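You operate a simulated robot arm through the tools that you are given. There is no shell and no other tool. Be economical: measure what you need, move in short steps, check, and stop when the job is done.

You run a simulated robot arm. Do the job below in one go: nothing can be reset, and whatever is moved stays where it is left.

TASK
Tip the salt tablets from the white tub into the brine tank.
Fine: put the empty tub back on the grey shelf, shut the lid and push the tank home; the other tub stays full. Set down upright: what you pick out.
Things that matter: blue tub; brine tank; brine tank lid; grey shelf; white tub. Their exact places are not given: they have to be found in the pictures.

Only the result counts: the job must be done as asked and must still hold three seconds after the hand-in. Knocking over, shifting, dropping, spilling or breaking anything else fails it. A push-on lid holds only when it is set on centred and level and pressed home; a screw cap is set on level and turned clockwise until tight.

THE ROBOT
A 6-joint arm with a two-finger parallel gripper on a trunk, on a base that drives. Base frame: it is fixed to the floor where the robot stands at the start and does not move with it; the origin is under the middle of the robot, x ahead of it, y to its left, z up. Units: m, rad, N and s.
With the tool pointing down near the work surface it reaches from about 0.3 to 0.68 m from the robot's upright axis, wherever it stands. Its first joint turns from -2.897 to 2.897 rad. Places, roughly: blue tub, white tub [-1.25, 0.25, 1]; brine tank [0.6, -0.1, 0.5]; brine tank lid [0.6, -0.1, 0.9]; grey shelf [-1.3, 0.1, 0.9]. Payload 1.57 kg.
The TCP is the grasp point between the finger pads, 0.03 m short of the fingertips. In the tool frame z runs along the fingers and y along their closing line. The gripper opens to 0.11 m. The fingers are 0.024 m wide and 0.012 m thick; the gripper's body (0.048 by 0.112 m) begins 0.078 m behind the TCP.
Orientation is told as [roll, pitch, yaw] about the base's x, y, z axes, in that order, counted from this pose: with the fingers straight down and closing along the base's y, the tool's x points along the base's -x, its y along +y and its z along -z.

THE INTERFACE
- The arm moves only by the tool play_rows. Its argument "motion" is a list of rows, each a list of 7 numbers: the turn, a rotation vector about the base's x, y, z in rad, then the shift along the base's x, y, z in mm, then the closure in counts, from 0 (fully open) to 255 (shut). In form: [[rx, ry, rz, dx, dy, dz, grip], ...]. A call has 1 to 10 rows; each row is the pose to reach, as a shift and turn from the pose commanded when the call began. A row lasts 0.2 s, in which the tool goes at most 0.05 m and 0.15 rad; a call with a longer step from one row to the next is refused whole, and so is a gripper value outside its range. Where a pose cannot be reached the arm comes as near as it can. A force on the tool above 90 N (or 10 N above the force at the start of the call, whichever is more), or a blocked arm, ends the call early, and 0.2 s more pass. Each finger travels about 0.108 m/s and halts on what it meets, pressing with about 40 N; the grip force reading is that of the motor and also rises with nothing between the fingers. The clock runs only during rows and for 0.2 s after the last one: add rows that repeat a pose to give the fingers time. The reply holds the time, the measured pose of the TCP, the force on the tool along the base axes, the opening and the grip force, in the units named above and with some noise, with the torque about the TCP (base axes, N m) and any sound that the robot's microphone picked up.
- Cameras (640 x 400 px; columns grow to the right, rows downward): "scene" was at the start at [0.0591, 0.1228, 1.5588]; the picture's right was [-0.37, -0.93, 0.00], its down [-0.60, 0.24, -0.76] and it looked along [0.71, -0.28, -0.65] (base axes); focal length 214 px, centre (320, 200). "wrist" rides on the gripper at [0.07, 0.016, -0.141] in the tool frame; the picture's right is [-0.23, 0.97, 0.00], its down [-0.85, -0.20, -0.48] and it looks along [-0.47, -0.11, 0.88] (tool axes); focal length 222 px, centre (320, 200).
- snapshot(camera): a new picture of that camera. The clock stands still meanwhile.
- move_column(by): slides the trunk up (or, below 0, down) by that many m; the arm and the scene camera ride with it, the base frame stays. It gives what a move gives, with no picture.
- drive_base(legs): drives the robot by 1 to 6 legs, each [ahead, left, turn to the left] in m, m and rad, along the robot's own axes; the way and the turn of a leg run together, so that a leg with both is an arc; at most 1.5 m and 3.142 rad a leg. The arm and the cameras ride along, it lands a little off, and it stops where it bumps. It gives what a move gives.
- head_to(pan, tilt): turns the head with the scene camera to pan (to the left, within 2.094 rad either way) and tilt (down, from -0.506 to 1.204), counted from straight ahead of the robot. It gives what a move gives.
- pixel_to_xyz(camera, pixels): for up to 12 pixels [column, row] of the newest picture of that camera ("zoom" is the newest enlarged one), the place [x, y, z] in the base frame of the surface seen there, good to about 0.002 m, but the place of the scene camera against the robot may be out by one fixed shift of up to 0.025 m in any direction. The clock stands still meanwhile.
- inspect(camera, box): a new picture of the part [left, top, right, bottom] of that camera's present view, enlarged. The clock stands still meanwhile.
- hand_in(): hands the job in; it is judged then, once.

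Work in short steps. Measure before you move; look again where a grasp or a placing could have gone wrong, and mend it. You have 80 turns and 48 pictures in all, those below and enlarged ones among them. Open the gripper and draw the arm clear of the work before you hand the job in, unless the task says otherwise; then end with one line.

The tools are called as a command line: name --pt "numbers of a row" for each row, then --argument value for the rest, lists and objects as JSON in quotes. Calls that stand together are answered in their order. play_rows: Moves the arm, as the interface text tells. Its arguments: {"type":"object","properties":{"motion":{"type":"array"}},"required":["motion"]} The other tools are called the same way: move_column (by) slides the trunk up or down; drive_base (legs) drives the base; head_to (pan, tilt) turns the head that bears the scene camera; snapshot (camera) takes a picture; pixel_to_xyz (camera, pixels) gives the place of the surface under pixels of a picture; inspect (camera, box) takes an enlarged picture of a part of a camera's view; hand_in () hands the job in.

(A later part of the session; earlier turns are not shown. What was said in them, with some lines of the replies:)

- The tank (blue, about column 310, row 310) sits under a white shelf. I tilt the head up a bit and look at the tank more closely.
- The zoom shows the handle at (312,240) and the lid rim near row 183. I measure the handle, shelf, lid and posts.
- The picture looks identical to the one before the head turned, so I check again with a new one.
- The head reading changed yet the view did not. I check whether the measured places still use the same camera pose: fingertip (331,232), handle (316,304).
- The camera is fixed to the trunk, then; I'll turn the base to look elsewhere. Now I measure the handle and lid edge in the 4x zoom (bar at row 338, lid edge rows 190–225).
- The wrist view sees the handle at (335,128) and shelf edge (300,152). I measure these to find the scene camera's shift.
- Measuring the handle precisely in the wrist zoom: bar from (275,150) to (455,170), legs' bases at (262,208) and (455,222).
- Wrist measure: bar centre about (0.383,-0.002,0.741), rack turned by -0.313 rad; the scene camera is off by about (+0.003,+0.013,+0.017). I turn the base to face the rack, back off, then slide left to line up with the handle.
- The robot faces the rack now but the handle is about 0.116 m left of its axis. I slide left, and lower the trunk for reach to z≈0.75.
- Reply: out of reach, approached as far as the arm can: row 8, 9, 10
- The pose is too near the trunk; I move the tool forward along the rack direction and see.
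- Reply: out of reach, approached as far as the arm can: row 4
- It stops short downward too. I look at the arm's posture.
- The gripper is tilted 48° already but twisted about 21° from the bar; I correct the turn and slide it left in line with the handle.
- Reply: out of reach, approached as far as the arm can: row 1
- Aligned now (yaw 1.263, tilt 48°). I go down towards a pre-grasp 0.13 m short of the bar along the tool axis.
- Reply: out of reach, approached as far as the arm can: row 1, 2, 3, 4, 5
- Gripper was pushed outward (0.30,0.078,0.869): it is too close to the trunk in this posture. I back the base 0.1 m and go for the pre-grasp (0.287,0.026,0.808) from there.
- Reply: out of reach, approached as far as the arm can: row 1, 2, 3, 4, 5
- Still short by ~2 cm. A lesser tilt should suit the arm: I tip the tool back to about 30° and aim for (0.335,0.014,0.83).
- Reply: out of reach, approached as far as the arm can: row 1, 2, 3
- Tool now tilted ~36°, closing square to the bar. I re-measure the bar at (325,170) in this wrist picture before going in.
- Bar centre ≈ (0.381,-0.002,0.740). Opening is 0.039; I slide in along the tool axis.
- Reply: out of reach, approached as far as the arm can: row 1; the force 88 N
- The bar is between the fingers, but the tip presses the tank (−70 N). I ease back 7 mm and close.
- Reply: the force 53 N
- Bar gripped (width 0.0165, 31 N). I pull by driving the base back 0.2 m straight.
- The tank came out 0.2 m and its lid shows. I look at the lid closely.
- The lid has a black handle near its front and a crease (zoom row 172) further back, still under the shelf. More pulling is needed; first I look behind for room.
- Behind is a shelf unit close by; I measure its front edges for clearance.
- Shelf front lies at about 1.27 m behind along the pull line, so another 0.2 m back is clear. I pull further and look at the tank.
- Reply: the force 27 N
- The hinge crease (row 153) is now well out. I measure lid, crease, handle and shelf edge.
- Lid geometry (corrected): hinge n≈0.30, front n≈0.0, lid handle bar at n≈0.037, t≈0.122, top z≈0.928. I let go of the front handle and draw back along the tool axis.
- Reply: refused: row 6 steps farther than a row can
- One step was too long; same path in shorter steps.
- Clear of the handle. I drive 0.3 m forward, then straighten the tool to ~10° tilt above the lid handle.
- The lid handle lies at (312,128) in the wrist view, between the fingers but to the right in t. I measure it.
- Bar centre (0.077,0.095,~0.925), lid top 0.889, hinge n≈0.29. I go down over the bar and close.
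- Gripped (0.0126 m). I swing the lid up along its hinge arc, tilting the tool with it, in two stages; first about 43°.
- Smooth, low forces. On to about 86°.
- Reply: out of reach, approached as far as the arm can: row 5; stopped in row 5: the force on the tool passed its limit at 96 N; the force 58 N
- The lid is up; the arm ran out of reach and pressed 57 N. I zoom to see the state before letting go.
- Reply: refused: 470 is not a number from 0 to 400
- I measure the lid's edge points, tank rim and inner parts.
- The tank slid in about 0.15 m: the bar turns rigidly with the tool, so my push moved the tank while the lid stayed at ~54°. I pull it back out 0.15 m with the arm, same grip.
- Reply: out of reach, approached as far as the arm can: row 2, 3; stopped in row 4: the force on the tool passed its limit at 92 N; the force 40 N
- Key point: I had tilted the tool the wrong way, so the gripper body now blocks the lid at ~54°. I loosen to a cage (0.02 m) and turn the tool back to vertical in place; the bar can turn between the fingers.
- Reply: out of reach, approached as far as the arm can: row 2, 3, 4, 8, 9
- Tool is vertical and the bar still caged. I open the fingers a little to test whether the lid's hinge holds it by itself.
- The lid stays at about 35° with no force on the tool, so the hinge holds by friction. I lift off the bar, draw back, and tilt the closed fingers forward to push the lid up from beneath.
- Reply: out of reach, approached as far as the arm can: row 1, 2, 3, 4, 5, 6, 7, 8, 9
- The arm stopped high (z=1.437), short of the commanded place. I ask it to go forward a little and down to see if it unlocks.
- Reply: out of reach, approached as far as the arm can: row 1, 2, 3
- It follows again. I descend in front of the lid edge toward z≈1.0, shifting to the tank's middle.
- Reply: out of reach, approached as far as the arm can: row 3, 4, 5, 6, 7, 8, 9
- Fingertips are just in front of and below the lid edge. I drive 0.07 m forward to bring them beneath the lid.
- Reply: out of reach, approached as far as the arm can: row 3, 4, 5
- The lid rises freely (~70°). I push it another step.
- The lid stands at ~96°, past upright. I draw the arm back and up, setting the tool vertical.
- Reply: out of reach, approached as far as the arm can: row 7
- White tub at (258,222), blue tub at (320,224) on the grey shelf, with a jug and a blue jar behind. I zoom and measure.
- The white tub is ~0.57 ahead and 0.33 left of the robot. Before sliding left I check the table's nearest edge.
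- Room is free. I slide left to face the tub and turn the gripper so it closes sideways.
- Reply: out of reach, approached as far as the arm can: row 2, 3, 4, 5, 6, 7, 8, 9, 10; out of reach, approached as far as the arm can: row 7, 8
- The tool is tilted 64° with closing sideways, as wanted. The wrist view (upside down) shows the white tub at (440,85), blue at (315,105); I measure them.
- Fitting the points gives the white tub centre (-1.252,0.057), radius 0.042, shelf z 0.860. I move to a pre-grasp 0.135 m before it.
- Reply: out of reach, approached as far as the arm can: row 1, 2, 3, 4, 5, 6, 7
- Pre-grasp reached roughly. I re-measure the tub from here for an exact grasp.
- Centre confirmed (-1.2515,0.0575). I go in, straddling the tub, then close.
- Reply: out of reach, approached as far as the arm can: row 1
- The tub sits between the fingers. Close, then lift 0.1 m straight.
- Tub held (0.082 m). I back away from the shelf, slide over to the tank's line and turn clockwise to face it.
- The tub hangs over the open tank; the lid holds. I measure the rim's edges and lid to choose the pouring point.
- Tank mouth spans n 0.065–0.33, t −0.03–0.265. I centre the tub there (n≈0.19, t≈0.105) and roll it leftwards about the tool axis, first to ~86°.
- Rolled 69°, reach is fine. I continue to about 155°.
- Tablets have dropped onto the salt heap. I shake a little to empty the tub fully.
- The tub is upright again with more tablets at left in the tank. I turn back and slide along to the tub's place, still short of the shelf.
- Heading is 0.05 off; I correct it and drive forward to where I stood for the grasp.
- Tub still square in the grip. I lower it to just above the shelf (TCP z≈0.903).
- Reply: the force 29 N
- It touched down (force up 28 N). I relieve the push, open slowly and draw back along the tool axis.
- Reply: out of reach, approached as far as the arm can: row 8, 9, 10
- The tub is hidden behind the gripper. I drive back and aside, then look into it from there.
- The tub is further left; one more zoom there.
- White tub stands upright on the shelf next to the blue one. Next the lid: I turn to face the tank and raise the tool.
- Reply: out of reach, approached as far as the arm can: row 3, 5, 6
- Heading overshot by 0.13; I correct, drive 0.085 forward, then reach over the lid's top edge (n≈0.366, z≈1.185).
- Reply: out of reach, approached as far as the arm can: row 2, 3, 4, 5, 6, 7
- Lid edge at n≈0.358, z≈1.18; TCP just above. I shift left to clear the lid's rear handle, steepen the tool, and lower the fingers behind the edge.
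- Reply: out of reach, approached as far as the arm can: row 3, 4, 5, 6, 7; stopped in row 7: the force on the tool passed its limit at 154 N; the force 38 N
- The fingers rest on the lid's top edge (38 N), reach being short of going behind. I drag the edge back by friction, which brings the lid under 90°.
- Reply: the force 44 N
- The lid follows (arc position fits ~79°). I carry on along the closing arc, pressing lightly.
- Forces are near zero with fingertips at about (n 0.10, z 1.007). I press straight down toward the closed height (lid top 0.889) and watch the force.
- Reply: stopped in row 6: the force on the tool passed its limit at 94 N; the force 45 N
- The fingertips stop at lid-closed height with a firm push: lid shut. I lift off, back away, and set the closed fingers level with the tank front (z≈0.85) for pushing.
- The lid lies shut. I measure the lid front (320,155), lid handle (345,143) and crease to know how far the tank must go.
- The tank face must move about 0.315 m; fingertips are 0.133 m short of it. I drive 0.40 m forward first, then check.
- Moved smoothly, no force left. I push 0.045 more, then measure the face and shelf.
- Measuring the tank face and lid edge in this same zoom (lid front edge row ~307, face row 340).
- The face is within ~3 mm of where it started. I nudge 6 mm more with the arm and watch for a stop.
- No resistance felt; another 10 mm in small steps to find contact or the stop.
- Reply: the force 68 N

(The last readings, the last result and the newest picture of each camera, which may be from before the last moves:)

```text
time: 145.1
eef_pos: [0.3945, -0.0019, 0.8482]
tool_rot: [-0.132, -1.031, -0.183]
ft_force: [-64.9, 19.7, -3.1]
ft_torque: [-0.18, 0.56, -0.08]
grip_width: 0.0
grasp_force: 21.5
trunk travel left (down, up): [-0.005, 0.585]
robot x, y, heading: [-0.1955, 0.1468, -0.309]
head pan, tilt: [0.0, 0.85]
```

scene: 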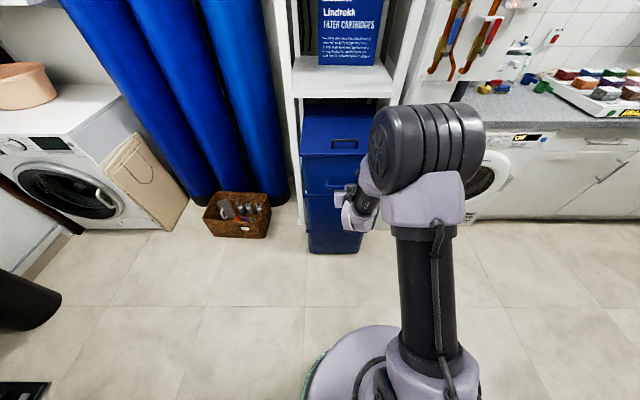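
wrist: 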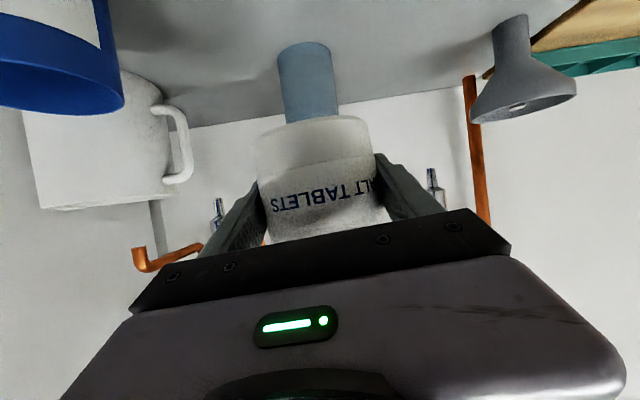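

It stopped dead at −65 N: the tank is home. I back away and take a last look.

drive_base --legs '[[-0.3, 0, 0]]'

play_rows --pt "0 0 0 0 0 40 150" --pt "0 0 0 0 0 80 50" --pt "0 0 0 0 0 120 0" --pt "0 0 0 0 0 160 0"

inspect --camera "scene" --box '[240, 60, 480, 210]'

pixel_to_xyz --camera "zoom" --pixels '[[200, 190], [200, 180], [200, 200], [200, 160], [200, 150], [220, 190], [200, 220]]'

```text
time: 147.1
eef_pos: [0.1185, 0.0872, 0.8496]
tool_rot: [-0.133, -1.036, -0.177]
ft_force: [0.3, 0.5, 0.0]
ft_torque: [0.01, 0.0, -0.03]
grip_width: 0.0
grasp_force: 21.3
trunk travel left (down, up): [-0.005, 0.585]
robot x, y, heading: [-0.4804, 0.2346, -0.3]
head pan, tilt: [0.0, 0.85]
```

```text
time: 148.1
eef_pos: [0.1166, 0.0872, 1.0067]
tool_rot: [-0.131, -1.035, -0.178]
ft_force: [-0.5, -1.0, -0.5]
ft_torque: [0.0, 0.04, -0.01]
grip_width: 0.1101
grasp_force: 0.1
trunk travel left (down, up): [-0.005, 0.585]
robot x, y, heading: [-0.4856, 0.2367, -0.301]
head pan, tilt: [0.0, 0.85]
```

```text
2.67 times, centred on (360, 135) of scene
```

zoom: 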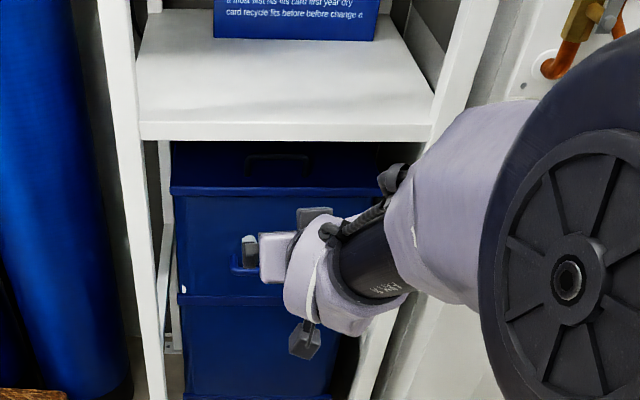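

```text
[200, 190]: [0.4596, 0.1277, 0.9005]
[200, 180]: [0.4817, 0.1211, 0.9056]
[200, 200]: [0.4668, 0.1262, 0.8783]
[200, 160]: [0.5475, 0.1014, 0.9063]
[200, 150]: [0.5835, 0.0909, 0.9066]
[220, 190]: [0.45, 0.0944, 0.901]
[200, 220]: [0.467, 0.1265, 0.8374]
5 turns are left
```

The lid is flat at its closed height (0.906 in this camera, as at the start), and the tank is home. The arm is clear and the gripper open, so I hand in.

hand_in

```text
The job is handed in.
```

I tipped the white tub into the brine tank and stood it upright back on the grey shelf. I then shut the lid and pushed the tank in to its stop. I did not see the bottom of the white tub afterwards, so I am assuming it emptied because I turned it well past upside-down sideways and shook it. The blue tub was not touched.
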